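You operate a simulated robot arm through the tools that you are given. There is no shell and no other tool. Be economical: measure what you need, move in short steps, check, and stop when the job is done.

Carry out the task below with a simulated two-armed robot. There is one attempt and no reset: what you move stays moved.

TASK
Fetch the white spool and set it on the top of the cart. Open the drawer of the trims bench, fetch the cream cap from the far end of the belt and set it in the inside of the drawer of the trims bench, then shut the drawer. Put the red thread cone from the far end of the belt on the near end of the belt. Put the wax block from the front lane of the belt on the top of the trims bench. Take the wooden toggle from the red tray and leave it on the middle lane of the belt. Take the presser foot from the top of the bench and leave it on the job card on the glass of the light board. Put one of the cream labels from the top of the side table on the crest card. Put the red yarn cone on the top of the cart away on the tall carton by the heap. Take the olive spool and put it on the top of the trims bench. Close the stand drawer. Turn the left length dial to 2500. Close the yarn cabinet door. Push the turntable shut. Switch the tacker wiper switch on. Put the tape dispenser on the pad of the steam table away on the top of the cart. Do these in any order. Set down upright: white spool, red thread cone, red yarn cone, olive spool, tape dispenser.

Only the result counts: the job must be done as asked and must still hold three seconds after the hand-in. Knocking over, shifting, dropping, spilling or breaking anything else fails it. Lids that push on must go on centred and level and be pressed home; caps that screw on are set level and turned clockwise until they are tight.

THE ROBOT
Two 7-joint arms with two-finger parallel grippers on one trunk, on a base that drives. Base frame: it is fixed to the floor where the robot stands at the start and does not move with it; the origin is under the middle of the robot, x ahead of it, y to its left, z up. Lengths are in mm, angles in rad, forces in N, time in s.
The left shoulder is at the start at [50, 168, 1082], the right one opposite. With the tool pointing down near the work surface each hand reaches from about 180 to 660 mm from the robot's upright axis, wherever it stands, measured 20 degrees to its own side. Places, roughly: cream cap (5x5x3 cm) [4000, 300, 800]; cream label [2250, -750, 750]; crest card [1750, -4500, 750]; drawer of the trims bench [800, 1200, 700]; inside of the drawer of the trims bench [700, 1200, 700]; job card [4000, -1500, 750]; left length dial [-900, -5800, 800]; middle lane of the belt [4000, -500, 800]; near end of the belt [4000, -500, 800]; olive spool [2250, 0, 750]; presser foot [4000, -2250, 750]; red thread cone [4000, 250, 750]; red yarn cone [2500, -250, 750]; stand drawer [-4200, -3100, 700]; tacker wiper switch [900, -2600, 1200]; tall carton by the heap [500, -4100, 600]; tape dispenser (11x7x18 cm) [4000, -4500, 900]; top of the cart [2400, 100, 700]; top of the trims bench [700, 1500, 800]; turntable [500, 1900, 800]; wax block (4x6x3 cm) [3900, -700, 800]; wooden toggle (2x5x2 cm) [4100, -1100, 800]; yarn cabinet door [300, -5600, 400]. Payload 1.57 kg a hand.
The tool frame of a hand sits at the grasp point between the pads (the TCP): z along the fingers, y along the line on which they close. The tips reach 30 mm beyond it. Largest opening 80 mm; finger width 17, thickness 12; the body of the gripper, 40 by 82 mm, starts 80 mm behind the TCP.
Orientation is that of the tool frame in the base frame, as a unit quaternion [x, y, z, w]. With the fingers straight down and closing along the base's y, the tool's x points along the base's -x, its y along +y and its z along -z.

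THE INTERFACE
- The arms move only by the tool send_rows. It takes "left_moves", "right_moves" or both (then of equal length, played together; a hand with none holds still); each is a list of rows, each an object of numbers (a shift or turn left out is 0, a gripper value left out holds the last): "tx", "ty", "tz": the shift along the base's x, y, z in m; "ax", "ay", "az": the turn, a rotation vector about the base's x, y, z in rad. In form: [{"tx": .., "ty": .., "tz": .., "ax": .., "ay": .., "az": ..}, ...]. A call has 1 to 10 rows; each row is the pose to reach, as a shift and turn from the pose commanded when the call began. "left_fingers" and "right_fingers" are, for a hand that has rows, the gripper command, from -1 (shut) to 1 (fully open), values between in proportion, set as the call begins (left out, the last holds). Rows are played at 5 a second. More than 50 mm and 0.15 rad between two rows, or a gripper value outside its range, and nothing of the call is played. A pose out of reach is approached as far as the arm can. The call stops where the force on the tool passes 40 N (or 10 N more than at its start, if that is more) or the arm is blocked; 0.2 s more then pass. Each finger travels about 45 mm/s and halts on what it meets, pressing with about 43 N; the grip force reading is that of the motor and also rises with nothing between the fingers. The clock runs only during rows and for 0.2 s after the last one: add rows that repeat a pose to give the fingers time. It gives the time, the measured TCP pose, the force on the tool (base axes), the opening and the grip force at its end, in the units of the frame above (readings bear some noise), with the torque about the TCP (base axes, N m) and any sound that the robot's microphone picked up.
- Cameras (640 x 400 px; columns grow to the right, rows downward): "scene" is now at [126.2, -35.4, 1299.7]; the picture's right is [-0.35, -0.94, 0.00], its down [-0.45, 0.17, -0.88] and it looks along [0.82, -0.31, -0.48] (base axes); focal length 285 px, centre (320, 200). "left" rides on the left gripper at [72, 7, -122] in its tool frame; the picture's right is [-0.09, 1.00, 0.00], its down [-0.84, -0.08, -0.54] and it looks along [-0.54, -0.05, 0.84] (tool axes); focal length 238 px, centre (320, 200). "right" rides on the right gripper at [72, -7, -122] in its tool frame; the picture's right is [0.09, 1.00, 0.00], its down [-0.84, 0.08, -0.54] and it looks along [-0.54, 0.05, 0.84] (tool axes); focal length 238 px, centre (320, 200). There is no depth. A picture from a camera that has moved, and an enlarged one, comes with that camera's place and axes in the base frame and with its lens. The place of the scene camera against the robot may be out by one fixed shift of up to 12 mm in any direction.
- camera(camera): a new picture of that camera. No time passes.
- slide_trunk(by): slides the trunk up (or, below 0, down) by that many mm; the arms and the scene camera ride with it, the base frame stays. It gives what a move gives, with no picture.
- steer(legs): drives the robot by 1 to 6 legs, each [ahead, left, turn to the left] in mm, mm and rad, along the robot's own axes; the way and the turn of a leg run together, so that a leg with both is an arc; at most 1500 mm and 3.142 rad a leg. The arms and the cameras ride along, it lands a little off, and it stops where it bumps. It gives what a move gives.
- head_to(pan, tilt): turns the head with the scene camera to pan (to the left, within 1.396 rad either way) and tilt (down, from -0.506 to 1.204), counted from straight ahead of the robot. It gives what a move gives.
- zoom(camera, box): a new picture of the part [left, top, right, bottom] of that camera's present view, enlarged. No time passes.
- close_job(): hands the job in; it is judged then, once.

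Work in short steps. Places have to be worked out from the pictures, the camera data and where the tool is seen: move nearer, look again, correct. Check each grasp and each placing, and mend what went wrong. You have 598 turns and 370 pictures in all, those below and enlarged ones among them. Open the grippers and draw the arms clear of the work before you hand the job in, unless the task says otherwise; then end with one line.

The tools are called after "Request:" as a command line: name --argument value ..., lists and objects as JSON in quotes. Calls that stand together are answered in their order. send_rows: Moves the arms, as the interface text tells. Its arguments: {"type":"object","properties":{"left_moves":{"type":"array","items":{"type":"object","properties":{"tx":{"type":"number"},"ty":{"type":"number"},"tz":{"type":"number"},"ax":{"type":"number"},"ay":{"type":"number"},"az":{"type":"number"}}}},"left_fingers":{"type":"number"},"right_moves":{"type":"array","items":{"type":"object","properties":{"tx":{"type":"number"},"ty":{"type":"number"},"tz":{"type":"number"},"ax":{"type":"number"},"ay":{"type":"number"},"az":{"type":"number"}}}},"right_fingers":{"type":"number"}},"required":[]} The other tools are called the same way: slide_trunk (by) slides the trunk up or down; steer (legs) drives the base; head_to (pan, tilt) turns the head that bears the scene camera; camera (camera) takes a picture; zoom (camera, box) takes an enlarged picture of a part of a camera's view; close_job () hands the job in.

At the start:

```text
time_s: 0.0
left_ee_pos: [475.0, -6.1, 1097.4]
left_tool_rot: [-0.001, 1.0, 0.0, -0.001]
left_ft_force: [-0.4, -0.9, -0.1]
left_moment: [0.06, 0.02, 0.02]
left_gripper_width: 80.0
left_grasp_force: 0.2
right_ee_pos: [454.7, -379.5, 1143.9]
right_tool_rot: [0.0, 1.0, -0.001, 0.0]
right_ft_force: [0.1, 0.3, -0.2]
right_moment: [-0.01, 0.05, 0.0]
right_gripper_width: 80.1
right_grasp_force: 0.0
trunk travel left (down, up): [-250.0, 193.0]
robot x, y, heading: [0.5, 0.1, -0.008]
head pan, tilt: [-0.358, 0.504]
```

scene: 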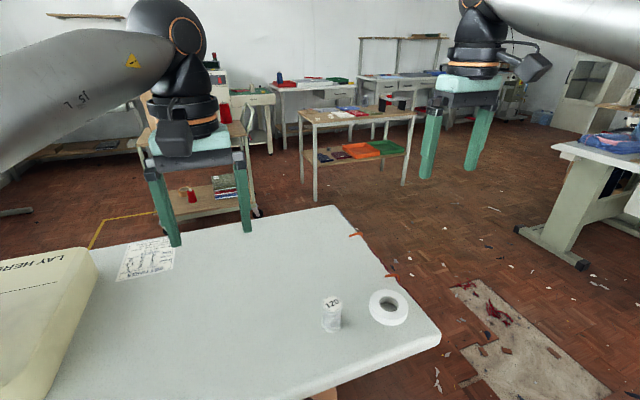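
right: 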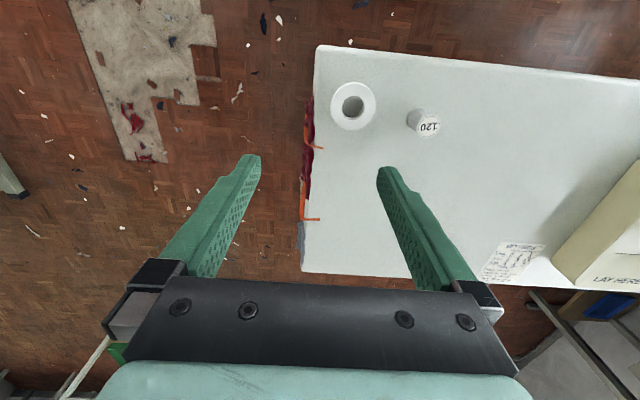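
left: 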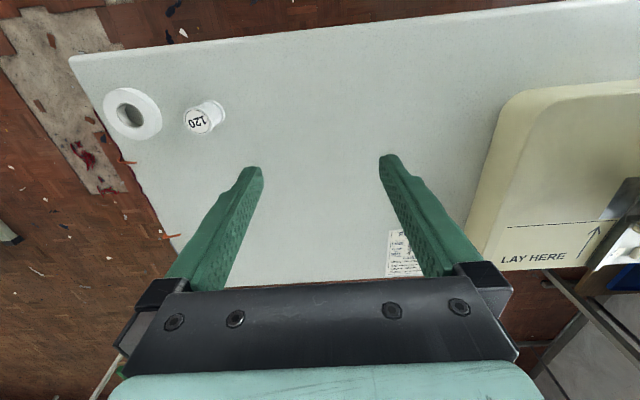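

I look closer at the table in front, where the small white things stand.

Request:
zoom --camera "scene" --box '[280, 260, 440, 360]'

Request:
zoom --camera "scene" --box '[130, 40, 450, 240]'

```text
4.00 times, centred on (360, 310) of scene
camera zoom: at [126.2, -35.4, 1299.7], right [-0.35, -0.94, 0.0], down [-0.45, 0.17, -0.88], along [0.82, -0.31, -0.48], focal length 1139 px, centre (160, -240)
```

zoom: 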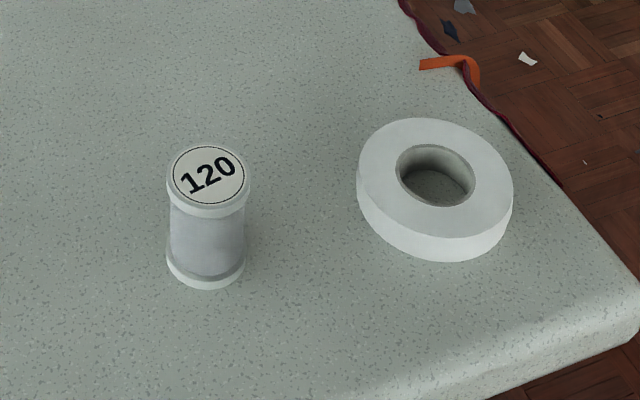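

```text
2.00 times, centred on (290, 140) of scene
camera zoom: at [126.2, -35.4, 1299.7], right [-0.35, -0.94, 0.0], down [-0.45, 0.17, -0.88], along [0.82, -0.31, -0.48], focal length 570 px, centre (380, 320)
```

zoom: 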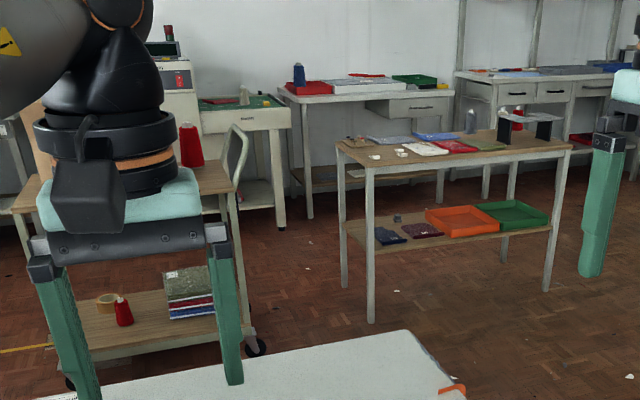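

The labelled "120" spool is the white spool, standing at about (518, -211), 67 tall and about 44 wide. I bring the right hand above it.

Request:
send_rows --right_moves '[{"tx": 0.01, "ty": 0.03, "tz": -0.03}, {"tx": 0.02, "ty": 0.055, "tz": -0.07}, {"tx": 0.03, "ty": 0.08, "tz": -0.105}, {"tx": 0.04, "ty": 0.11, "tz": -0.14}, {"tx": 0.05, "ty": 0.14, "tz": -0.175}, {"tx": 0.063, "ty": 0.169, "tz": -0.21}, {"tx": 0.063, "ty": 0.169, "tz": -0.244}]' --right_fingers 1

Request:
camera --camera "right"

```text
time_s: 1.6
left_ee_pos: [473.1, -6.2, 1096.8]
left_tool_rot: [-0.001, 1.0, 0.0, 0.0]
left_ft_force: [-0.8, 0.2, -0.4]
left_moment: [0.04, 0.0, -0.01]
left_gripper_width: 79.8
left_grasp_force: 0.1
right_ee_pos: [513.1, -215.4, 900.3]
right_tool_rot: [0.001, 1.0, 0.001, 0.001]
right_ft_force: [-0.1, -0.7, 0.3]
right_moment: [-0.01, 0.01, 0.02]
right_gripper_width: 79.6
right_grasp_force: 0.0
right hand out of reach, approached as far as the arm can: row 7
trunk travel left (down, up): [-250.0, 193.0]
robot x, y, heading: [-4.5, -1.9, -0.003]
head pan, tilt: [-0.358, 0.504]
```

```text
364 pictures are left
camera right: at [441.9, -221.8, 1022.5], right [-0.09, 1.0, 0.0], down [0.84, 0.08, 0.54], along [0.54, 0.05, -0.84], focal length 238 px, centre (320, 200)
```

right: 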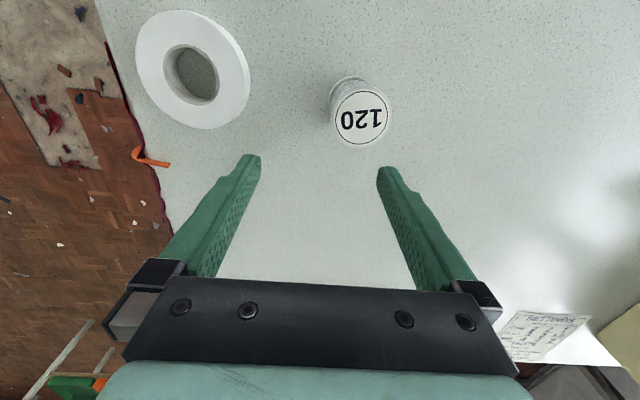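

Combining scene and hand rays puts the spool top at about (480, -191, 855), so the table is nearer z≈800. I shift over it with a little rise and look again.

Request:
send_rows --right_moves '[{"tx": -0.02, "ty": 0.012, "tz": 0.015}, {"tx": -0.037, "ty": 0.024, "tz": 0.03}, {"tx": -0.037, "ty": 0.024, "tz": 0.03}]'

Request:
camera --camera "right"

```text
time_s: 2.4
left_ee_pos: [474.2, -7.2, 1096.3]
left_tool_rot: [-0.001, 1.0, 0.0, 0.0]
left_ft_force: [-0.8, -0.8, 0.3]
left_moment: [-0.01, -0.01, -0.01]
left_gripper_width: 79.8
left_grasp_force: 0.0
right_ee_pos: [472.5, -190.5, 931.1]
right_tool_rot: [0.0, 1.0, -0.001, 0.0]
right_ft_force: [-0.2, -0.7, 0.5]
right_moment: [0.06, 0.02, 0.0]
right_gripper_width: 80.2
right_grasp_force: 0.2
trunk travel left (down, up): [-250.0, 193.0]
robot x, y, heading: [-1.6, -1.4, -0.001]
head pan, tilt: [-0.358, 0.504]
```

```text
363 pictures are left
camera right: at [400.9, -197.3, 1052.9], right [-0.09, 1.0, 0.0], down [0.84, 0.08, 0.54], along [0.54, 0.05, -0.84], focal length 238 px, centre (320, 200)
```

right: 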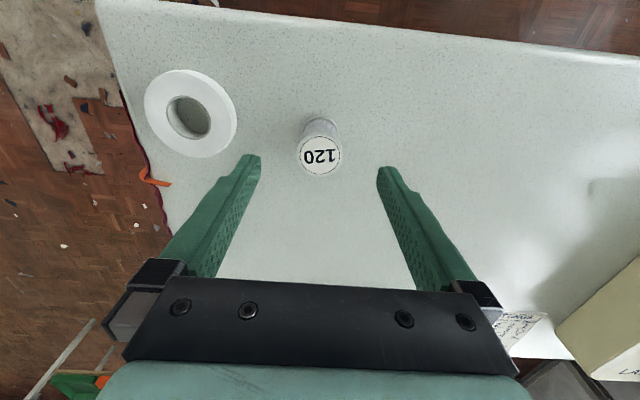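

Refined: top centre (478, -191, 860). I descend so that the tips end around z≈812 and watch the force.

Request:
send_rows --right_moves '[{"tx": 0.005, "ty": -0.001, "tz": -0.04}, {"tx": 0.005, "ty": -0.001, "tz": -0.07}, {"tx": 0.005, "ty": -0.001, "tz": -0.086}]'

Request:
camera --camera "right"

```text
time_s: 3.2
left_ee_pos: [473.8, -7.0, 1095.8]
left_tool_rot: [-0.001, 1.0, -0.001, 0.0]
left_ft_force: [-0.1, 0.2, 0.1]
left_moment: [-0.03, 0.0, -0.02]
left_gripper_width: 80.1
left_grasp_force: 0.1
right_ee_pos: [475.2, -197.1, 848.1]
right_tool_rot: [0.0, 1.0, 0.0, 0.0]
right_ft_force: [-0.1, -0.1, -0.2]
right_moment: [-0.01, -0.01, 0.01]
right_gripper_width: 80.0
right_grasp_force: 0.1
right hand out of reach, approached as far as the arm can: row 3
trunk travel left (down, up): [-250.0, 193.0]
robot x, y, heading: [1.9, -1.6, 0.003]
head pan, tilt: [-0.358, 0.504]
```

```text
362 pictures are left
camera right: at [403.6, -203.4, 970.5], right [-0.09, 1.0, 0.0], down [0.84, 0.08, 0.54], along [0.54, 0.05, -0.84], focal length 238 px, centre (320, 200)
```

right: 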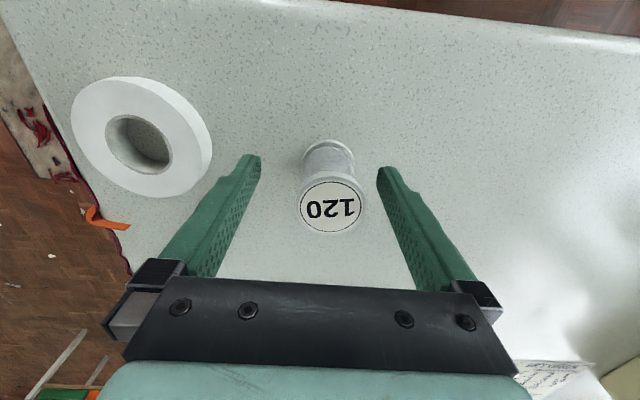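

The hand sits at the arm's lower limit, so I lower the trunk 14 mm for depth and then close on the spool.

Request:
slide_trunk --by -14

Request:
send_rows --right_moves '[{"tx": 0}, {"tx": 0}, {"tx": 0}, {"tx": 0}, {"tx": 0}]' --right_fingers -1

Request:
camera --camera "right"

```text
time_s: 3.8
left_ee_pos: [473.7, -6.7, 1082.4]
left_tool_rot: [-0.001, 1.0, 0.0, 0.001]
left_ft_force: [0.2, 0.9, 0.3]
left_moment: [-0.05, 0.01, 0.01]
left_gripper_width: 80.1
left_grasp_force: 0.2
right_ee_pos: [474.3, -196.5, 834.4]
right_tool_rot: [0.0, 1.0, 0.0, 0.0]
right_ft_force: [-0.1, -0.2, -0.3]
right_moment: [-0.01, 0.0, -0.01]
right_gripper_width: 79.8
right_grasp_force: 0.1
trunk travel left (down, up): [-236.0, 207.0]
robot x, y, heading: [0.2, 2.0, -0.003]
head pan, tilt: [-0.358, 0.504]
```

```text
time_s: 5.0
left_ee_pos: [473.8, -5.9, 1082.7]
left_tool_rot: [-0.001, 1.0, -0.001, -0.001]
left_ft_force: [0.5, -0.3, -0.9]
left_moment: [0.03, 0.04, -0.02]
left_gripper_width: 80.1
left_grasp_force: 0.0
right_ee_pos: [474.5, -195.7, 833.9]
right_tool_rot: [0.001, 1.0, 0.0, 0.0]
right_ft_force: [-0.4, -0.1, 1.2]
right_moment: [-0.01, -0.02, 0.01]
right_gripper_width: 38.8
right_grasp_force: 36.9
trunk travel left (down, up): [-236.0, 207.0]
robot x, y, heading: [-0.6, 1.9, -0.0]
head pan, tilt: [-0.358, 0.504]
```

```text
361 pictures are left
camera right: at [403.6, -203.3, 956.9], right [-0.09, 1.0, 0.0], down [0.84, 0.08, 0.54], along [0.54, 0.05, -0.84], focal length 238 px, centre (320, 200)
```

right: 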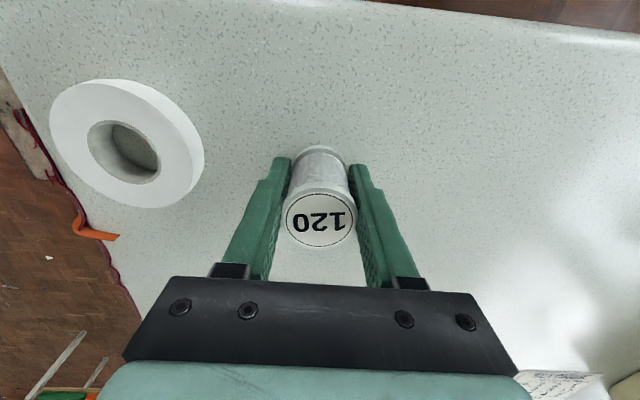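

Gripped at 38.8 mm. I lift the spool and look at the room to plan driving.

Request:
send_rows --right_moves '[{"tz": 0.04}, {"tz": 0.09}, {"tz": 0.14}, {"tz": 0.19}, {"tz": 0.24}, {"tz": 0.27, "tx": -0.04}, {"tz": 0.27, "tx": -0.09}, {"tz": 0.27, "tx": -0.14}]'

Request:
head_to --pan 0 --tilt 0.35

Request:
camera --camera "scene"

Request:
camera --camera "right"

```text
time_s: 6.8
left_ee_pos: [473.4, -6.0, 1083.0]
left_tool_rot: [-0.001, 1.0, -0.001, 0.0]
left_ft_force: [-0.4, -0.1, -0.2]
left_moment: [0.0, 0.02, 0.02]
left_gripper_width: 79.9
left_grasp_force: 0.1
right_ee_pos: [331.7, -196.3, 1103.1]
right_tool_rot: [0.001, 1.0, 0.0, 0.0]
right_ft_force: [0.8, 0.5, -0.6]
right_moment: [-0.02, 0.02, 0.0]
right_gripper_width: 38.8
right_grasp_force: 43.5
trunk travel left (down, up): [-236.0, 207.0]
robot x, y, heading: [-0.4, 3.8, 0.003]
head pan, tilt: [-0.358, 0.504]
```

```text
time_s: 7.7
left_ee_pos: [474.9, -6.6, 1082.8]
left_tool_rot: [-0.001, 1.0, 0.0, -0.001]
left_ft_force: [0.2, 0.3, 0.7]
left_moment: [-0.01, 0.01, 0.01]
left_gripper_width: 80.0
left_grasp_force: 0.0
right_ee_pos: [333.7, -196.6, 1102.8]
right_tool_rot: [0.0, 1.0, 0.001, 0.0]
right_ft_force: [1.1, -0.3, -0.1]
right_moment: [-0.03, -0.02, -0.01]
right_gripper_width: 38.4
right_grasp_force: 42.7
trunk travel left (down, up): [-236.0, 207.0]
robot x, y, heading: [-1.6, -0.1, 0.002]
head pan, tilt: [0.0, 0.351]
```

```text
360 pictures are left
camera scene: at [134.3, -3.6, 1299.7], right [0.0, -1.0, 0.0], down [-0.34, 0.0, -0.94], along [0.94, 0.0, -0.34], focal length 285 px, centre (320, 200)
```

scene: 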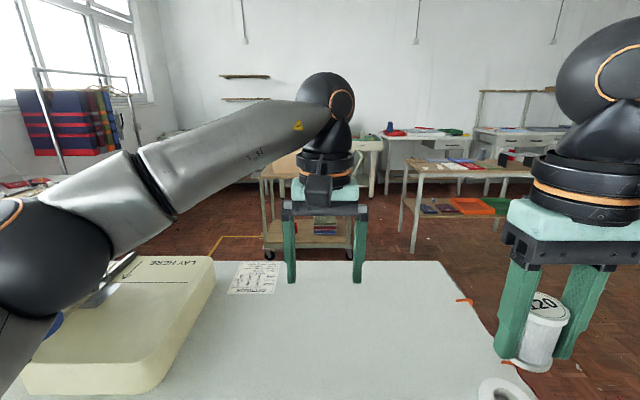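

```text
359 pictures are left
camera right: at [262.8, -203.7, 1226.1], right [-0.09, 1.0, 0.0], down [0.84, 0.08, 0.54], along [0.54, 0.05, -0.84], focal length 238 px, centre (320, 200)
```

right: 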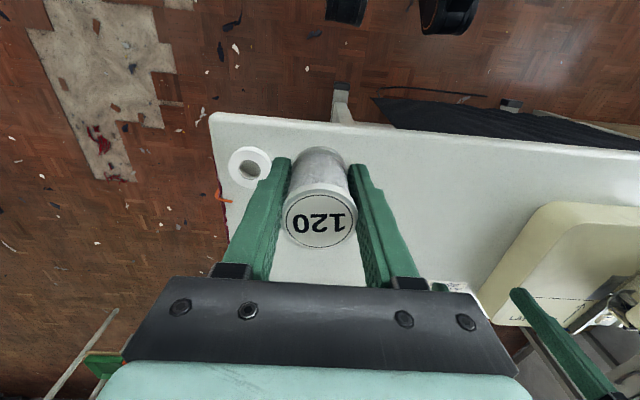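

The table's right edge is at y≈-380, near edge x≈380. I tuck the left hand, back out and drive round the right end of the table.

Request:
send_rows --left_moves '[{"tx": -0.03, "ty": 0.035}, {"tx": -0.06, "ty": 0.07}, {"tx": -0.09, "ty": 0.105}, {"tx": -0.12, "ty": 0.14}, {"tx": -0.14, "ty": 0.18}, {"tx": -0.14, "ty": 0.2}]'

Request:
steer --legs '[[-150, 0, 0], [0, -950, 0], [1500, 0, 0], [200, 0, 0]]'

Request:
head_to --pan 0.5 --tilt 0.45

Request:
camera --camera "scene"

```text
time_s: 9.1
left_ee_pos: [334.2, 194.1, 1082.0]
left_tool_rot: [0.0, 1.0, -0.001, 0.0]
left_ft_force: [-0.4, 0.2, -0.5]
left_moment: [0.02, 0.01, 0.0]
left_gripper_width: 80.2
left_grasp_force: 0.0
right_ee_pos: [332.6, -195.3, 1104.0]
right_tool_rot: [0.0, 1.0, 0.0, 0.0]
right_ft_force: [0.0, 0.1, 0.0]
right_moment: [-0.01, 0.0, 0.0]
right_gripper_width: 38.6
right_grasp_force: 42.7
trunk travel left (down, up): [-236.0, 207.0]
robot x, y, heading: [-3.2, -0.7, -0.001]
head pan, tilt: [0.0, 0.351]
```

```text
time_s: 23.3
left_ee_pos: [1905.1, -753.2, 1082.3]
left_tool_rot: [-0.005, 1.0, 0.0, 0.0]
left_ft_force: [-0.8, -0.6, 0.6]
left_moment: [-0.03, 0.02, 0.01]
left_gripper_width: 79.8
left_grasp_force: 0.1
right_ee_pos: [1909.1, -1144.1, 1102.7]
right_tool_rot: [-0.005, 1.0, 0.001, 0.001]
right_ft_force: [0.5, -0.1, -1.1]
right_moment: [0.02, 0.03, 0.02]
right_gripper_width: 38.1
right_grasp_force: 42.3
trunk travel left (down, up): [-236.0, 207.0]
robot x, y, heading: [1571.1, -948.3, 0.01]
head pan, tilt: [0.0, 0.351]
```

```text
time_s: 24.3
left_ee_pos: [1903.5, -754.4, 1082.5]
left_tool_rot: [-0.005, 1.0, 0.0, 0.0]
left_ft_force: [-0.7, -0.8, 0.4]
left_moment: [0.0, 0.01, 0.01]
left_gripper_width: 80.2
left_grasp_force: 0.1
right_ee_pos: [1908.9, -1144.2, 1104.6]
right_tool_rot: [-0.006, 1.0, 0.0, 0.001]
right_ft_force: [-0.6, -0.2, 0.3]
right_moment: [-0.02, 0.02, 0.01]
right_gripper_width: 38.0
right_grasp_force: 43.6
trunk travel left (down, up): [-236.0, 207.0]
robot x, y, heading: [1572.4, -950.0, 0.011]
head pan, tilt: [0.499, 0.45]
```

```text
358 pictures are left
camera scene: at [1694.2, -908.4, 1290.6], right [0.49, -0.87, 0.0], down [-0.38, -0.21, -0.9], along [0.79, 0.44, -0.44], focal length 285 px, centre (320, 200)
```

scene: 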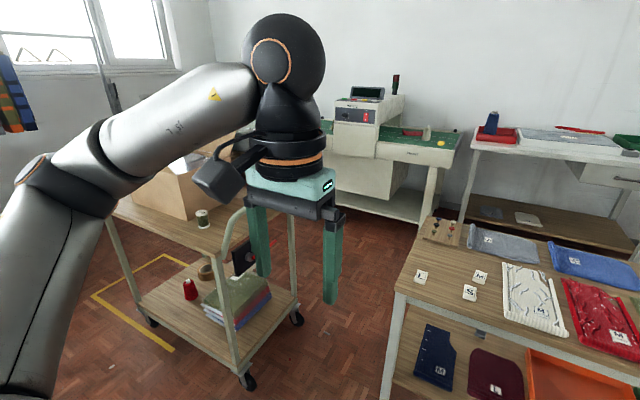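

Cart corners work out to x 2227–2624, y -230…460. I drive to (1820, 0) facing the cart and look.

Request:
steer --legs '[[0, 960, 0], [250, 0, 0]]'

Request:
head_to --pan 0 --tilt 0.75

Request:
camera --camera "scene"

```text
time_s: 30.8
left_ee_pos: [2141.0, 226.5, 1083.7]
left_tool_rot: [-0.008, 1.0, 0.0, 0.0]
left_ft_force: [-0.5, -0.5, -0.5]
left_moment: [0.02, 0.02, 0.03]
left_gripper_width: 79.9
left_grasp_force: 0.0
right_ee_pos: [2145.0, -163.2, 1102.6]
right_tool_rot: [-0.007, 1.0, 0.001, 0.0]
right_ft_force: [-0.1, 0.6, -0.8]
right_moment: [0.0, 0.03, 0.03]
right_gripper_width: 38.4
right_grasp_force: 43.2
trunk travel left (down, up): [-236.0, 207.0]
robot x, y, heading: [1807.5, 29.0, 0.016]
head pan, tilt: [0.499, 0.45]
```

```text
time_s: 31.7
left_ee_pos: [2140.6, 225.9, 1082.5]
left_tool_rot: [-0.008, 1.0, 0.0, 0.001]
left_ft_force: [0.3, 0.4, 0.2]
left_moment: [0.0, -0.04, 0.0]
left_gripper_width: 80.0
left_grasp_force: 0.0
right_ee_pos: [2144.8, -162.5, 1103.6]
right_tool_rot: [-0.007, 1.0, 0.0, 0.0]
right_ft_force: [-0.5, -0.2, 0.2]
right_moment: [-0.05, -0.02, 0.0]
right_gripper_width: 38.2
right_grasp_force: 43.6
trunk travel left (down, up): [-236.0, 207.0]
robot x, y, heading: [1806.9, 24.4, 0.015]
head pan, tilt: [0.0, 0.75]
```

```text
357 pictures are left
camera scene: at [1933.0, 26.9, 1264.2], right [0.01, -1.0, 0.0], down [-0.68, -0.01, -0.73], along [0.73, 0.01, -0.68], focal length 285 px, centre (320, 200)
```

scene: 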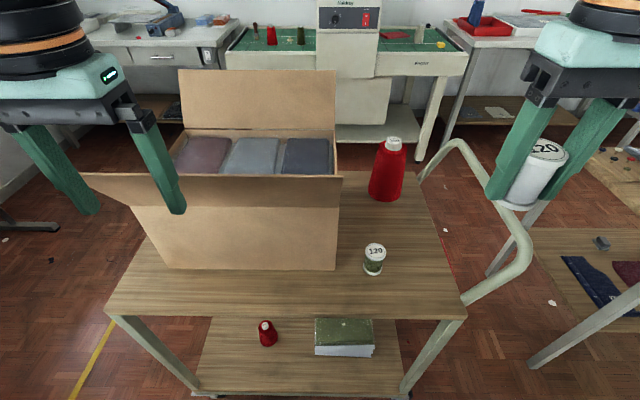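

Olive spool stands near (2291, -88) and the large red yarn cone near (2541, -152); the front-right corner is free for the white spool. I lower the trunk and move the right hand over (2250, -205).

Request:
send_rows --right_moves '[{"tx": 0.04, "ty": -0.015}, {"tx": 0.08, "ty": -0.03}, {"tx": 0.105, "ty": -0.042}]'

Request:
slide_trunk --by -130

Request:
camera --camera "right"

Request:
camera --camera "scene"

```text
time_s: 32.5
left_ee_pos: [2140.5, 225.3, 1082.7]
left_tool_rot: [-0.008, 1.0, -0.001, 0.0]
left_ft_force: [-0.4, 0.8, 0.7]
left_moment: [0.02, -0.01, 0.0]
left_gripper_width: 80.0
left_grasp_force: 0.2
right_ee_pos: [2251.6, -207.4, 1105.5]
right_tool_rot: [-0.007, 1.0, 0.001, 0.001]
right_ft_force: [0.4, -0.3, -0.2]
right_moment: [-0.02, 0.02, 0.06]
right_gripper_width: 38.2
right_grasp_force: 43.1
trunk travel left (down, up): [-236.0, 207.0]
robot x, y, heading: [1810.3, 26.7, 0.011]
head pan, tilt: [0.0, 0.75]
```

```text
time_s: 34.1
left_ee_pos: [2139.9, 226.7, 953.2]
left_tool_rot: [-0.008, 1.0, 0.0, 0.001]
left_ft_force: [-0.2, -0.2, 0.5]
left_moment: [-0.02, -0.03, 0.01]
left_gripper_width: 80.0
left_grasp_force: 0.1
right_ee_pos: [2250.2, -206.7, 974.2]
right_tool_rot: [-0.006, 1.0, 0.0, 0.0]
right_ft_force: [-0.5, -0.3, -0.4]
right_moment: [-0.03, -0.01, -0.01]
right_gripper_width: 38.2
right_grasp_force: 43.1
trunk travel left (down, up): [-106.0, 337.0]
robot x, y, heading: [1811.0, 31.4, 0.015]
head pan, tilt: [0.0, 0.75]
```

```text
356 pictures are left
camera right: at [2179.7, -214.7, 1097.1], right [-0.11, 0.99, 0.0], down [0.84, 0.09, 0.54], along [0.54, 0.06, -0.84], focal length 238 px, centre (320, 200)
```

right: 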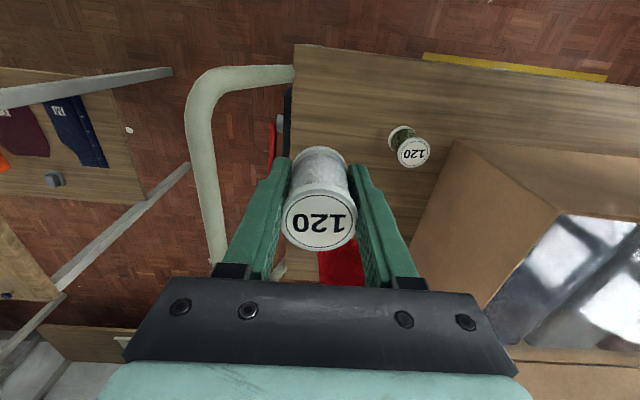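

```text
355 pictures are left
camera scene: at [1932.9, 26.9, 1134.2], right [0.01, -1.0, 0.0], down [-0.68, -0.01, -0.73], along [0.73, 0.01, -0.68], focal length 285 px, centre (320, 200)
```

scene: 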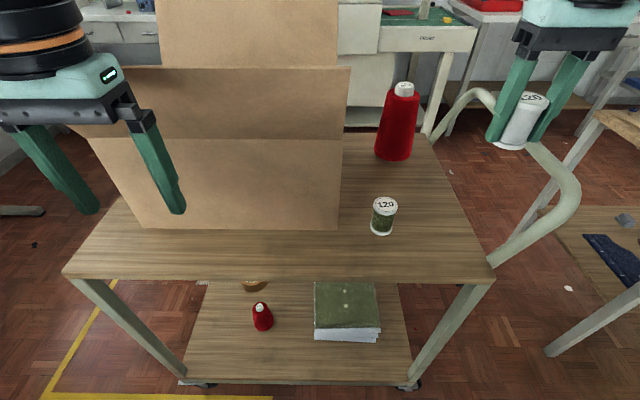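

Stereo from the two trunk heights gives the cart top ≈ z 730, front-right corner (2182, -253), olive spool (2279, -83). I lower the white spool toward (2248, -193).

Request:
send_rows --right_moves '[{"ty": 0.014, "tz": -0.05}, {"ty": 0.014, "tz": -0.1}, {"ty": 0.014, "tz": -0.15}, {"ty": 0.014, "tz": -0.185}]'

Request:
camera --camera "scene"

```text
refused: row 1 steps farther than a row can; nothing moved
```

```text
354 pictures are left
camera scene: at [1932.9, 26.9, 1134.2], right [0.01, -1.0, 0.0], down [-0.68, -0.01, -0.73], along [0.73, 0.01, -0.68], focal length 285 px, centre (320, 200)
```

scene: 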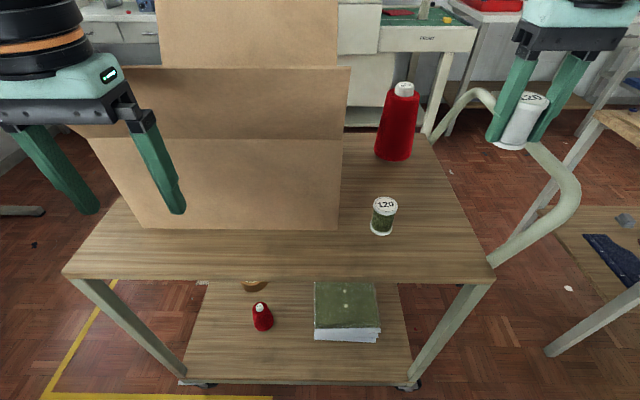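

The first row was too long; I resend with shorter steps.

Request:
send_rows --right_moves '[{"ty": 0.01, "tz": -0.04}, {"ty": 0.014, "tz": -0.08}, {"ty": 0.014, "tz": -0.12}, {"ty": 0.014, "tz": -0.16}, {"ty": 0.014, "tz": -0.185}]'

Request:
send_rows --right_moves '[{"tz": -0.008}, {"tz": -0.016}, {"tz": -0.024}, {"tz": -0.032}]'

Request:
camera --camera "right"

```text
time_s: 35.3
left_ee_pos: [2140.3, 226.8, 953.3]
left_tool_rot: [-0.008, 1.0, 0.001, -0.001]
left_ft_force: [-0.2, 0.8, -0.4]
left_moment: [0.0, -0.01, 0.0]
left_gripper_width: 80.1
left_grasp_force: 0.0
right_ee_pos: [2251.7, -193.1, 788.5]
right_tool_rot: [-0.007, 1.0, 0.0, 0.001]
right_ft_force: [-0.3, -0.3, 0.2]
right_moment: [-0.01, -0.05, 0.01]
right_gripper_width: 38.2
right_grasp_force: 42.4
trunk travel left (down, up): [-106.0, 337.0]
robot x, y, heading: [1808.6, 27.7, 0.012]
head pan, tilt: [0.0, 0.75]
```

```text
time_s: 36.1
left_ee_pos: [2139.0, 225.8, 954.3]
left_tool_rot: [-0.007, 1.0, -0.001, 0.002]
left_ft_force: [-0.7, -0.1, -0.7]
left_moment: [0.0, -0.01, 0.0]
left_gripper_width: 80.3
left_grasp_force: 0.1
right_ee_pos: [2251.9, -192.6, 774.1]
right_tool_rot: [-0.007, 1.0, 0.0, 0.007]
right_ft_force: [-9.4, -2.5, 19.2]
right_moment: [-0.05, 0.52, 0.02]
right_gripper_width: 38.2
right_grasp_force: 42.7
trunk travel left (down, up): [-106.0, 337.0]
robot x, y, heading: [1810.1, 29.9, 0.016]
head pan, tilt: [0.0, 0.75]
stopped in row 4 (right hand): the force on the tool passed its limit (the readings are from after the stop); the commanded pose is now the measured one
```

```text
353 pictures are left
camera right: at [2178.6, -200.0, 895.7], right [-0.11, 0.99, 0.0], down [0.83, 0.09, 0.55], along [0.55, 0.06, -0.83], focal length 238 px, centre (320, 200)
```

right: 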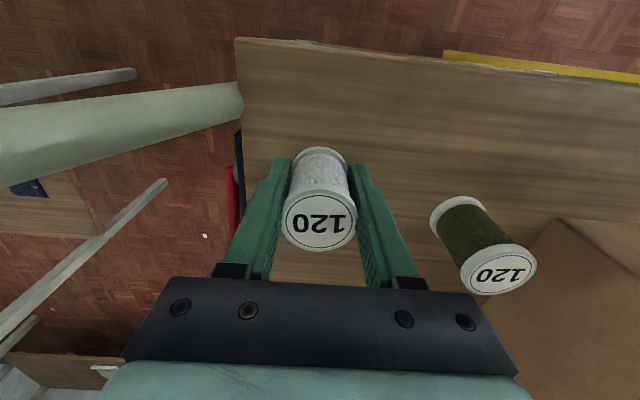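

Contact felt at TCP z 774. I open and rise.

Request:
send_rows --right_moves '[{"tz": 0.001}, {"tz": 0.001}, {"tz": 0.001}, {"tz": 0.001}]' --right_fingers 0.8

Request:
send_rows --right_moves '[{"tz": 0.03}, {"tz": 0.07}, {"tz": 0.11}, {"tz": 0.15}]'

Request:
camera --camera "right"

```text
time_s: 37.1
left_ee_pos: [2140.9, 226.9, 952.4]
left_tool_rot: [-0.008, 1.0, 0.0, 0.001]
left_ft_force: [0.5, -0.4, 0.2]
left_moment: [-0.01, 0.02, 0.01]
left_gripper_width: 80.0
left_grasp_force: 0.1
right_ee_pos: [2252.2, -192.8, 772.1]
right_tool_rot: [-0.007, 1.0, 0.001, 0.004]
right_ft_force: [0.5, 0.7, 0.4]
right_moment: [0.0, -0.02, -0.01]
right_gripper_width: 72.0
right_grasp_force: 0.0
trunk travel left (down, up): [-106.0, 337.0]
robot x, y, heading: [1807.6, 31.0, 0.012]
head pan, tilt: [0.0, 0.75]
```

```text
time_s: 38.1
left_ee_pos: [2140.3, 225.1, 952.4]
left_tool_rot: [-0.007, 1.0, 0.0, 0.0]
left_ft_force: [0.1, -0.6, 0.5]
left_moment: [0.03, 0.01, 0.0]
left_gripper_width: 80.1
left_grasp_force: 0.1
right_ee_pos: [2254.0, -193.0, 923.6]
right_tool_rot: [-0.008, 1.0, 0.001, 0.004]
right_ft_force: [0.4, -0.3, 0.1]
right_moment: [0.02, -0.01, 0.01]
right_gripper_width: 71.8
right_grasp_force: 0.0
trunk travel left (down, up): [-106.0, 337.0]
robot x, y, heading: [1809.2, 29.7, 0.01]
head pan, tilt: [0.0, 0.75]
```

```text
352 pictures are left
camera right: at [2180.2, -201.5, 1045.5], right [-0.11, 0.99, 0.0], down [0.83, 0.09, 0.55], along [0.55, 0.06, -0.84], focal length 238 px, centre (320, 200)
```

right: 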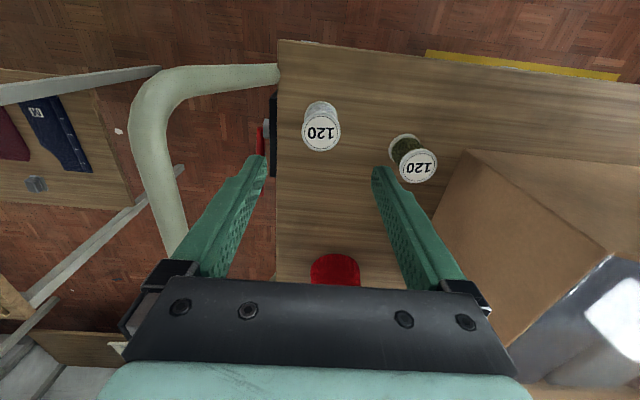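

White spool stands upright. Olive spool reads at (2283, -80); I move over it and descend.

Request:
send_rows --right_moves '[{"tx": 0.01, "ty": 0.04}, {"tx": 0.02, "ty": 0.08}, {"tx": 0.029, "ty": 0.113}, {"tx": 0.029, "ty": 0.113, "tz": -0.04}, {"tx": 0.029, "ty": 0.113, "tz": -0.06}]'

Request:
camera --camera "right"

```text
time_s: 39.3
left_ee_pos: [2139.9, 226.6, 953.2]
left_tool_rot: [-0.008, 1.0, 0.0, 0.0]
left_ft_force: [0.6, -0.6, -0.3]
left_moment: [-0.02, 0.01, 0.0]
left_gripper_width: 79.6
left_grasp_force: 0.0
right_ee_pos: [2261.7, -109.8, 858.3]
right_tool_rot: [-0.007, 1.0, 0.001, 0.005]
right_ft_force: [0.1, -0.1, 0.0]
right_moment: [0.0, 0.02, 0.01]
right_gripper_width: 72.1
right_grasp_force: 0.0
right hand out of reach, approached as far as the arm can: row 2, 3, 4, 5
trunk travel left (down, up): [-106.0, 337.0]
robot x, y, heading: [1807.7, 28.7, 0.013]
head pan, tilt: [0.0, 0.75]
```

```text
351 pictures are left
camera right: at [2189.7, -117.4, 979.8], right [-0.11, 0.99, 0.0], down [0.83, 0.09, 0.55], along [0.55, 0.06, -0.83], focal length 238 px, centre (320, 200)
```

right: 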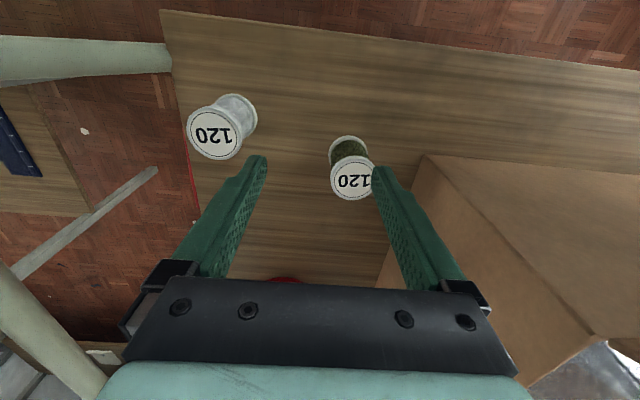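

The arm is at a reach limit inward, so I pull the hand back and right a bit, then shift the base left/ahead and retry.

Request:
send_rows --right_moves '[{"tx": -0.02, "ty": -0.03, "tz": 0.02}, {"tx": -0.04, "ty": -0.06, "tz": 0.04}, {"tx": -0.06, "ty": -0.07, "tz": 0.06}]'

Request:
steer --legs '[[30, 70, 0]]'

```text
time_s: 40.1
left_ee_pos: [2140.0, 226.5, 952.5]
left_tool_rot: [-0.008, 1.0, 0.0, 0.001]
left_ft_force: [-0.3, -0.8, -0.1]
left_moment: [0.0, -0.01, 0.0]
left_gripper_width: 79.8
left_grasp_force: 0.1
right_ee_pos: [2200.7, -179.5, 919.3]
right_tool_rot: [-0.006, 1.0, 0.0, 0.004]
right_ft_force: [-0.2, -0.7, 0.7]
right_moment: [-0.03, -0.01, -0.02]
right_gripper_width: 72.0
right_grasp_force: 0.1
trunk travel left (down, up): [-106.0, 337.0]
robot x, y, heading: [1811.7, 29.6, 0.016]
head pan, tilt: [0.0, 0.75]
```

```text
time_s: 41.1
left_ee_pos: [2167.0, 297.3, 952.8]
left_tool_rot: [-0.007, 1.0, 0.0, 0.0]
left_ft_force: [0.2, 0.3, -0.1]
left_moment: [-0.01, 0.02, 0.03]
left_gripper_width: 80.2
left_grasp_force: 0.0
right_ee_pos: [2229.2, -106.3, 919.0]
right_tool_rot: [-0.008, 1.0, 0.001, 0.004]
right_ft_force: [-0.1, 0.2, -0.4]
right_moment: [-0.02, -0.05, -0.02]
right_gripper_width: 72.1
right_grasp_force: 0.0
trunk travel left (down, up): [-106.0, 337.0]
robot x, y, heading: [1839.9, 99.0, 0.013]
head pan, tilt: [0.0, 0.75]
```

Now I move over the olive spool and look once more before descending.

Request:
send_rows --right_moves '[{"tx": 0.027, "ty": 0.013}, {"tx": 0.054, "ty": 0.027}, {"tx": 0.054, "ty": 0.027, "tz": -0.04}, {"tx": 0.054, "ty": 0.027, "tz": -0.07}]'

Request:
camera --camera "right"

```text
time_s: 42.1
left_ee_pos: [2167.9, 297.6, 952.3]
left_tool_rot: [-0.008, 1.0, 0.001, 0.001]
left_ft_force: [0.4, -0.1, 1.1]
left_moment: [-0.01, -0.04, 0.01]
left_gripper_width: 79.9
left_grasp_force: 0.1
right_ee_pos: [2282.9, -80.0, 851.2]
right_tool_rot: [-0.007, 1.0, 0.0, 0.005]
right_ft_force: [0.0, -0.2, -0.5]
right_moment: [-0.02, 0.0, 0.0]
right_gripper_width: 72.1
right_grasp_force: 0.1
trunk travel left (down, up): [-106.0, 337.0]
robot x, y, heading: [1835.0, 98.4, 0.011]
head pan, tilt: [0.0, 0.75]
```

```text
350 pictures are left
camera right: at [2210.4, -88.5, 972.3], right [-0.11, 0.99, 0.0], down [0.83, 0.09, 0.55], along [0.55, 0.06, -0.83], focal length 238 px, centre (320, 200)
```

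right: 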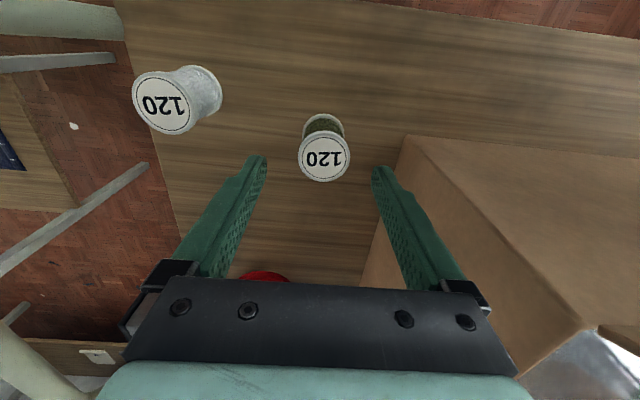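

Aligned within 3 mm; descend and close.

Request:
send_rows --right_moves '[{"tx": 0.003, "ty": 0.003, "tz": -0.04}, {"tx": 0.003, "ty": 0.003, "tz": -0.078}]'

Request:
send_rows --right_moves '[{"tx": 0}, {"tx": 0}, {"tx": 0}, {"tx": 0}, {"tx": 0}]' --right_fingers -1

Request:
send_rows --right_moves '[{"tz": 0.04}, {"tz": 0.09}, {"tz": 0.13}, {"tz": 0.13, "tx": -0.04, "ty": -0.02}, {"tz": 0.14, "tx": -0.08, "ty": -0.04}, {"tz": 0.15, "tx": -0.12, "ty": -0.06}]'

Request:
camera --camera "scene"

```text
time_s: 42.7
left_ee_pos: [2168.0, 298.0, 952.8]
left_tool_rot: [-0.008, 1.0, 0.001, 0.0]
left_ft_force: [0.2, -0.1, -0.1]
left_moment: [0.01, 0.0, 0.01]
left_gripper_width: 80.1
left_grasp_force: 0.2
right_ee_pos: [2286.1, -81.1, 772.0]
right_tool_rot: [-0.006, 1.0, 0.0, 0.004]
right_ft_force: [0.4, -0.4, 0.0]
right_moment: [-0.01, -0.06, 0.01]
right_gripper_width: 72.0
right_grasp_force: 0.1
trunk travel left (down, up): [-106.0, 337.0]
robot x, y, heading: [1836.9, 99.7, 0.018]
head pan, tilt: [0.0, 0.75]
```

```text
time_s: 43.9
left_ee_pos: [2167.3, 297.2, 952.3]
left_tool_rot: [-0.008, 1.0, 0.0, 0.001]
left_ft_force: [0.0, 0.3, -0.3]
left_moment: [-0.01, 0.01, -0.04]
left_gripper_width: 80.0
left_grasp_force: 0.0
right_ee_pos: [2284.8, -79.4, 771.8]
right_tool_rot: [-0.007, 1.0, 0.0, 0.004]
right_ft_force: [0.1, -0.8, 0.4]
right_moment: [-0.03, -0.01, 0.01]
right_gripper_width: 39.8
right_grasp_force: 42.7
trunk travel left (down, up): [-106.0, 337.0]
robot x, y, heading: [1834.7, 97.6, 0.013]
head pan, tilt: [0.0, 0.75]
```

```text
time_s: 45.3
left_ee_pos: [2166.5, 297.2, 952.8]
left_tool_rot: [-0.009, 1.0, -0.001, 0.001]
left_ft_force: [0.0, -0.4, -0.2]
left_moment: [0.0, 0.01, -0.02]
left_gripper_width: 79.9
left_grasp_force: 0.1
right_ee_pos: [2163.4, -138.4, 922.4]
right_tool_rot: [-0.006, 1.0, 0.0, 0.004]
right_ft_force: [0.3, -0.5, 0.1]
right_moment: [0.02, 0.03, 0.0]
right_gripper_width: 39.5
right_grasp_force: 43.5
trunk travel left (down, up): [-106.0, 337.0]
robot x, y, heading: [1836.1, 95.7, 0.014]
head pan, tilt: [0.0, 0.75]
```

```text
349 pictures are left
camera scene: at [1960.3, 97.9, 1134.1], right [0.01, -1.0, 0.0], down [-0.68, -0.01, -0.73], along [0.73, 0.01, -0.68], focal length 285 px, centre (320, 200)
```

scene: 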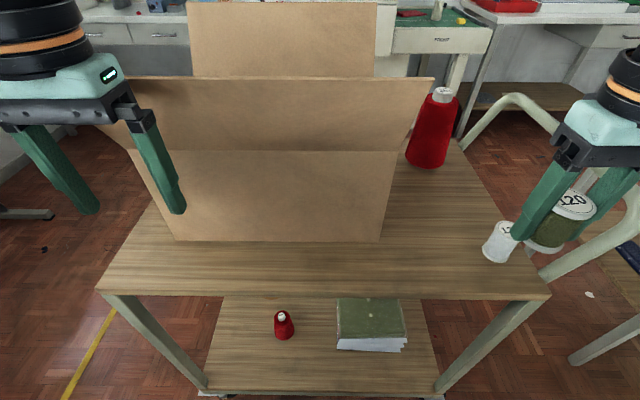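

Olive spool is held. I back off from the cart and turn toward the trims bench (behind left) to look.

Request:
steer --legs '[[-280, 0, 0], [0, 0, 2.1]]'

Request:
slide_trunk --by 150

Request:
head_to --pan 0 --tilt 0.45

Request:
camera --camera "scene"

```text
time_s: 52.3
left_ee_pos: [1218.9, 283.1, 952.6]
left_tool_rot: [0.87, -0.493, 0.0, -0.001]
left_ft_force: [-0.1, 0.3, 0.1]
left_moment: [-0.01, -0.01, -0.01]
left_gripper_width: 79.9
left_grasp_force: 0.1
right_ee_pos: [1597.8, 498.8, 921.9]
right_tool_rot: [0.869, -0.495, -0.004, -0.002]
right_ft_force: [-0.2, -0.7, -0.7]
right_moment: [0.0, -0.01, 0.02]
right_gripper_width: 40.0
right_grasp_force: 43.7
trunk travel left (down, up): [-106.0, 337.0]
robot x, y, heading: [1560.0, 97.0, 2.109]
head pan, tilt: [0.0, 0.75]
```

```text
time_s: 54.0
left_ee_pos: [1219.9, 285.4, 1102.5]
left_tool_rot: [0.87, -0.493, 0.0, 0.0]
left_ft_force: [-0.3, 0.7, 0.4]
left_moment: [0.01, -0.01, -0.02]
left_gripper_width: 80.2
left_grasp_force: 0.1
right_ee_pos: [1598.0, 499.7, 1072.1]
right_tool_rot: [0.87, -0.494, -0.004, -0.002]
right_ft_force: [0.9, 0.6, 0.1]
right_moment: [0.04, 0.0, 0.0]
right_gripper_width: 39.7
right_grasp_force: 43.8
trunk travel left (down, up): [-256.0, 187.0]
robot x, y, heading: [1554.8, 94.5, 2.104]
head pan, tilt: [0.0, 0.75]
```

```text
time_s: 54.8
left_ee_pos: [1219.1, 284.3, 1103.5]
left_tool_rot: [0.87, -0.493, -0.001, -0.001]
left_ft_force: [1.1, 0.2, 0.8]
left_moment: [0.02, 0.0, 0.01]
left_gripper_width: 80.1
left_grasp_force: 0.1
right_ee_pos: [1598.1, 499.1, 1071.6]
right_tool_rot: [0.87, -0.493, -0.004, -0.002]
right_ft_force: [0.8, -0.2, -1.0]
right_moment: [0.0, 0.01, 0.0]
right_gripper_width: 39.7
right_grasp_force: 42.8
trunk travel left (down, up): [-256.0, 187.0]
robot x, y, heading: [1554.8, 95.1, 2.11]
head pan, tilt: [0.0, 0.45]
```

```text
348 pictures are left
camera scene: at [1490.1, 205.6, 1310.5], right [0.86, 0.51, 0.0], down [0.22, -0.37, -0.9], along [-0.46, 0.77, -0.44], focal length 285 px, centre (320, 200)
```

scene: 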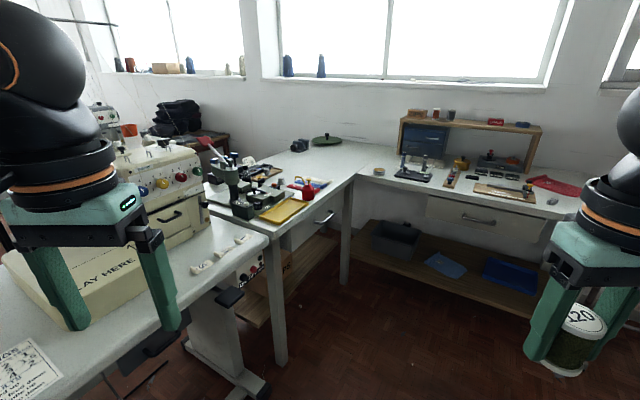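

The left bench with the grey drawer handle is the trims bench; I zoom on its top, the drawer and the green disc (turntable?).

Request:
zoom --camera "scene" --box '[190, 120, 390, 245]'

Request:
zoom --camera "scene" --box '[270, 120, 370, 182]'

```text
3.20 times, centred on (290, 182) of scene
camera zoom: at [1490.1, 205.6, 1310.5], right [0.86, 0.51, 0.0], down [0.22, -0.37, -0.9], along [-0.46, 0.77, -0.44], focal length 911 px, centre (416, 256)
```

zoom: 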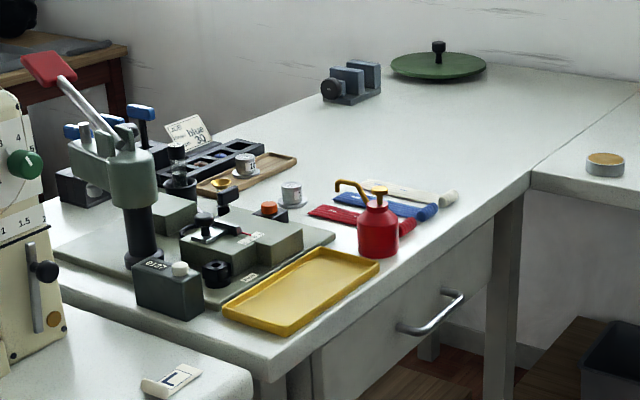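

```text
6.40 times, centred on (320, 151) of scene
camera zoom: at [1490.1, 205.6, 1310.5], right [0.86, 0.51, 0.0], down [0.22, -0.37, -0.9], along [-0.46, 0.77, -0.44], focal length 1822 px, centre (320, 514)
```

zoom: 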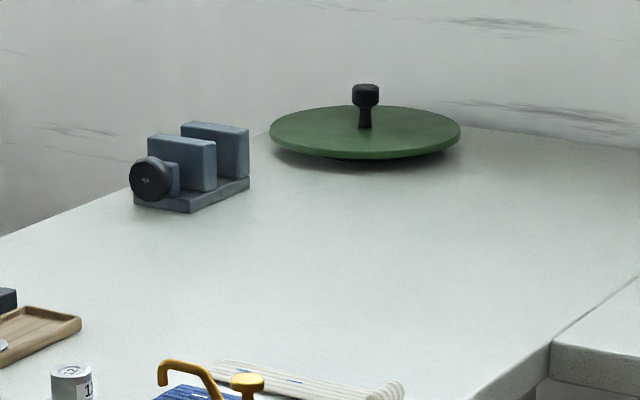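

I turn to face -x and drive to about (1420, 1200), in front of the trims bench, then look.

Request:
steer --legs '[[0, 0, 1.03], [0, -1100, 0], [120, 0, 0]]'

Request:
head_to --pan 0 --tilt 0.7

Request:
camera --camera "scene"

```text
time_s: 63.9
left_ee_pos: [1106.4, 1005.3, 1102.5]
left_tool_rot: [1.0, -0.005, 0.0, 0.0]
left_ft_force: [0.0, 1.4, -0.3]
left_moment: [0.0, -0.05, 0.0]
left_gripper_width: 80.1
left_grasp_force: 0.0
right_ee_pos: [1119.8, 1439.6, 1072.4]
right_tool_rot: [1.0, -0.006, -0.004, 0.0]
right_ft_force: [1.1, 0.3, -0.6]
right_moment: [0.02, 0.0, 0.02]
right_gripper_width: 39.7
right_grasp_force: 43.1
trunk travel left (down, up): [-256.0, 187.0]
robot x, y, heading: [1441.3, 1195.7, 3.136]
head pan, tilt: [0.0, 0.45]
```

```text
time_s: 64.7
left_ee_pos: [1106.6, 1005.3, 1102.4]
left_tool_rot: [1.0, -0.004, 0.0, 0.0]
left_ft_force: [0.7, -0.3, -0.1]
left_moment: [0.02, 0.02, -0.03]
left_gripper_width: 80.2
left_grasp_force: 0.0
right_ee_pos: [1120.6, 1440.2, 1071.7]
right_tool_rot: [1.0, -0.006, -0.005, 0.0]
right_ft_force: [0.8, -0.4, -0.7]
right_moment: [-0.02, 0.02, -0.03]
right_gripper_width: 39.5
right_grasp_force: 43.0
trunk travel left (down, up): [-256.0, 187.0]
robot x, y, heading: [1443.2, 1194.1, 3.132]
head pan, tilt: [0.0, 0.7]
```

```text
345 pictures are left
camera scene: at [1319.1, 1192.3, 1288.4], right [0.01, 1.0, 0.0], down [0.64, -0.01, -0.77], along [-0.77, 0.01, -0.64], focal length 285 px, centre (320, 200)
```

scene: 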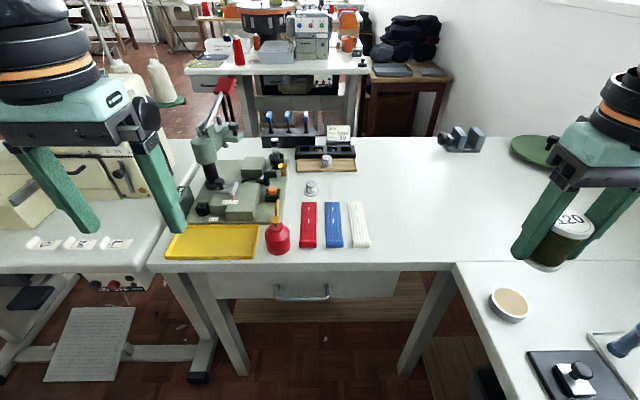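

Free bench surface lies around (870, 1420). I drive 70 ahead, lower the trunk 80, and bring the olive spool over it.

Request:
steer --legs '[[70, 0, 0]]'

Request:
slide_trunk --by -80

Request:
send_rows --right_moves '[{"tx": -0.045, "ty": -0.005}, {"tx": -0.09, "ty": -0.01}, {"tx": -0.135, "ty": -0.02}, {"tx": -0.18, "ty": -0.02}, {"tx": -0.18, "ty": -0.02, "tz": -0.04}, {"tx": -0.18, "ty": -0.02, "tz": -0.08}]'

Request:
camera --camera "right"

```text
time_s: 65.7
left_ee_pos: [1038.2, 1005.2, 1102.4]
left_tool_rot: [1.0, -0.004, 0.0, 0.0]
left_ft_force: [0.6, -0.3, -0.5]
left_moment: [0.01, 0.0, 0.02]
left_gripper_width: 80.0
left_grasp_force: 0.1
right_ee_pos: [1052.2, 1442.0, 1071.9]
right_tool_rot: [1.0, -0.006, -0.004, 0.001]
right_ft_force: [-0.5, -0.6, 0.3]
right_moment: [-0.01, -0.04, -0.01]
right_gripper_width: 40.0
right_grasp_force: 43.1
trunk travel left (down, up): [-256.0, 187.0]
robot x, y, heading: [1376.5, 1197.9, 3.133]
head pan, tilt: [0.0, 0.7]
```

```text
time_s: 66.9
left_ee_pos: [1038.4, 1005.1, 1023.8]
left_tool_rot: [1.0, -0.005, 0.0, 0.0]
left_ft_force: [1.0, 0.9, -0.4]
left_moment: [0.01, 0.01, -0.01]
left_gripper_width: 79.8
left_grasp_force: 0.1
right_ee_pos: [1053.5, 1441.7, 990.9]
right_tool_rot: [1.0, -0.006, -0.005, 0.001]
right_ft_force: [0.3, -0.3, 0.1]
right_moment: [-0.03, 0.02, -0.01]
right_gripper_width: 39.6
right_grasp_force: 43.3
trunk travel left (down, up): [-176.0, 267.0]
robot x, y, heading: [1374.4, 1194.5, 3.131]
head pan, tilt: [0.0, 0.7]
```

```text
time_s: 68.3
left_ee_pos: [1039.8, 1006.2, 1022.6]
left_tool_rot: [1.0, -0.004, 0.0, 0.0]
left_ft_force: [0.4, -0.4, 0.0]
left_moment: [-0.01, 0.01, 0.0]
left_gripper_width: 80.3
left_grasp_force: 0.1
right_ee_pos: [872.2, 1421.2, 913.0]
right_tool_rot: [1.0, -0.005, -0.005, 0.0]
right_ft_force: [0.3, 0.4, 0.0]
right_moment: [-0.02, -0.02, -0.03]
right_gripper_width: 39.6
right_grasp_force: 43.2
trunk travel left (down, up): [-176.0, 267.0]
robot x, y, heading: [1376.3, 1190.7, 3.129]
head pan, tilt: [0.0, 0.7]
```

```text
344 pictures are left
camera right: at [946.1, 1427.2, 1034.4], right [0.08, -1.0, 0.0], down [-0.83, -0.07, 0.55], along [-0.55, -0.04, -0.83], focal length 238 px, centre (320, 200)
```

right: 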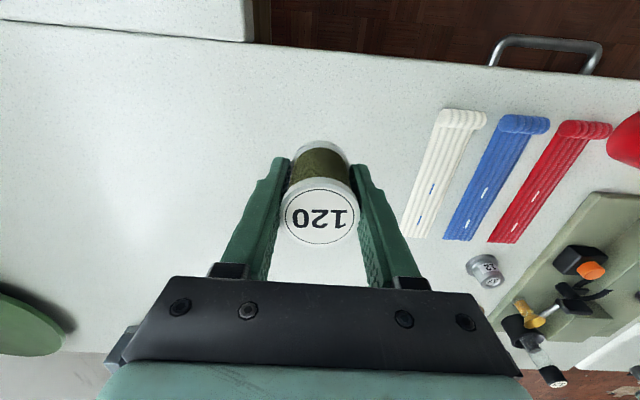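

Clear below. I lower in small steps until contact.

Request:
send_rows --right_moves '[{"tz": -0.03}, {"tz": -0.055}, {"tz": -0.065}, {"tz": -0.075}, {"tz": -0.085}, {"tz": -0.095}, {"tz": -0.105}]'

```text
time_s: 69.6
left_ee_pos: [1040.1, 1007.0, 1023.4]
left_tool_rot: [1.0, -0.006, -0.002, 0.0]
left_ft_force: [0.0, -0.3, 0.4]
left_moment: [0.0, -0.01, 0.0]
left_gripper_width: 79.8
left_grasp_force: 0.0
right_ee_pos: [871.6, 1421.9, 831.7]
right_tool_rot: [1.0, -0.007, -0.012, 0.001]
right_ft_force: [4.9, 1.7, 16.8]
right_moment: [0.09, -0.44, -0.01]
right_gripper_width: 39.5
right_grasp_force: 42.3
trunk travel left (down, up): [-176.0, 267.0]
robot x, y, heading: [1374.6, 1196.2, 3.126]
head pan, tilt: [0.0, 0.7]
stopped in row 6 (right hand): the force on the tool passed its limit (the readings are from after the stop); the commanded pose is now the measured one
```

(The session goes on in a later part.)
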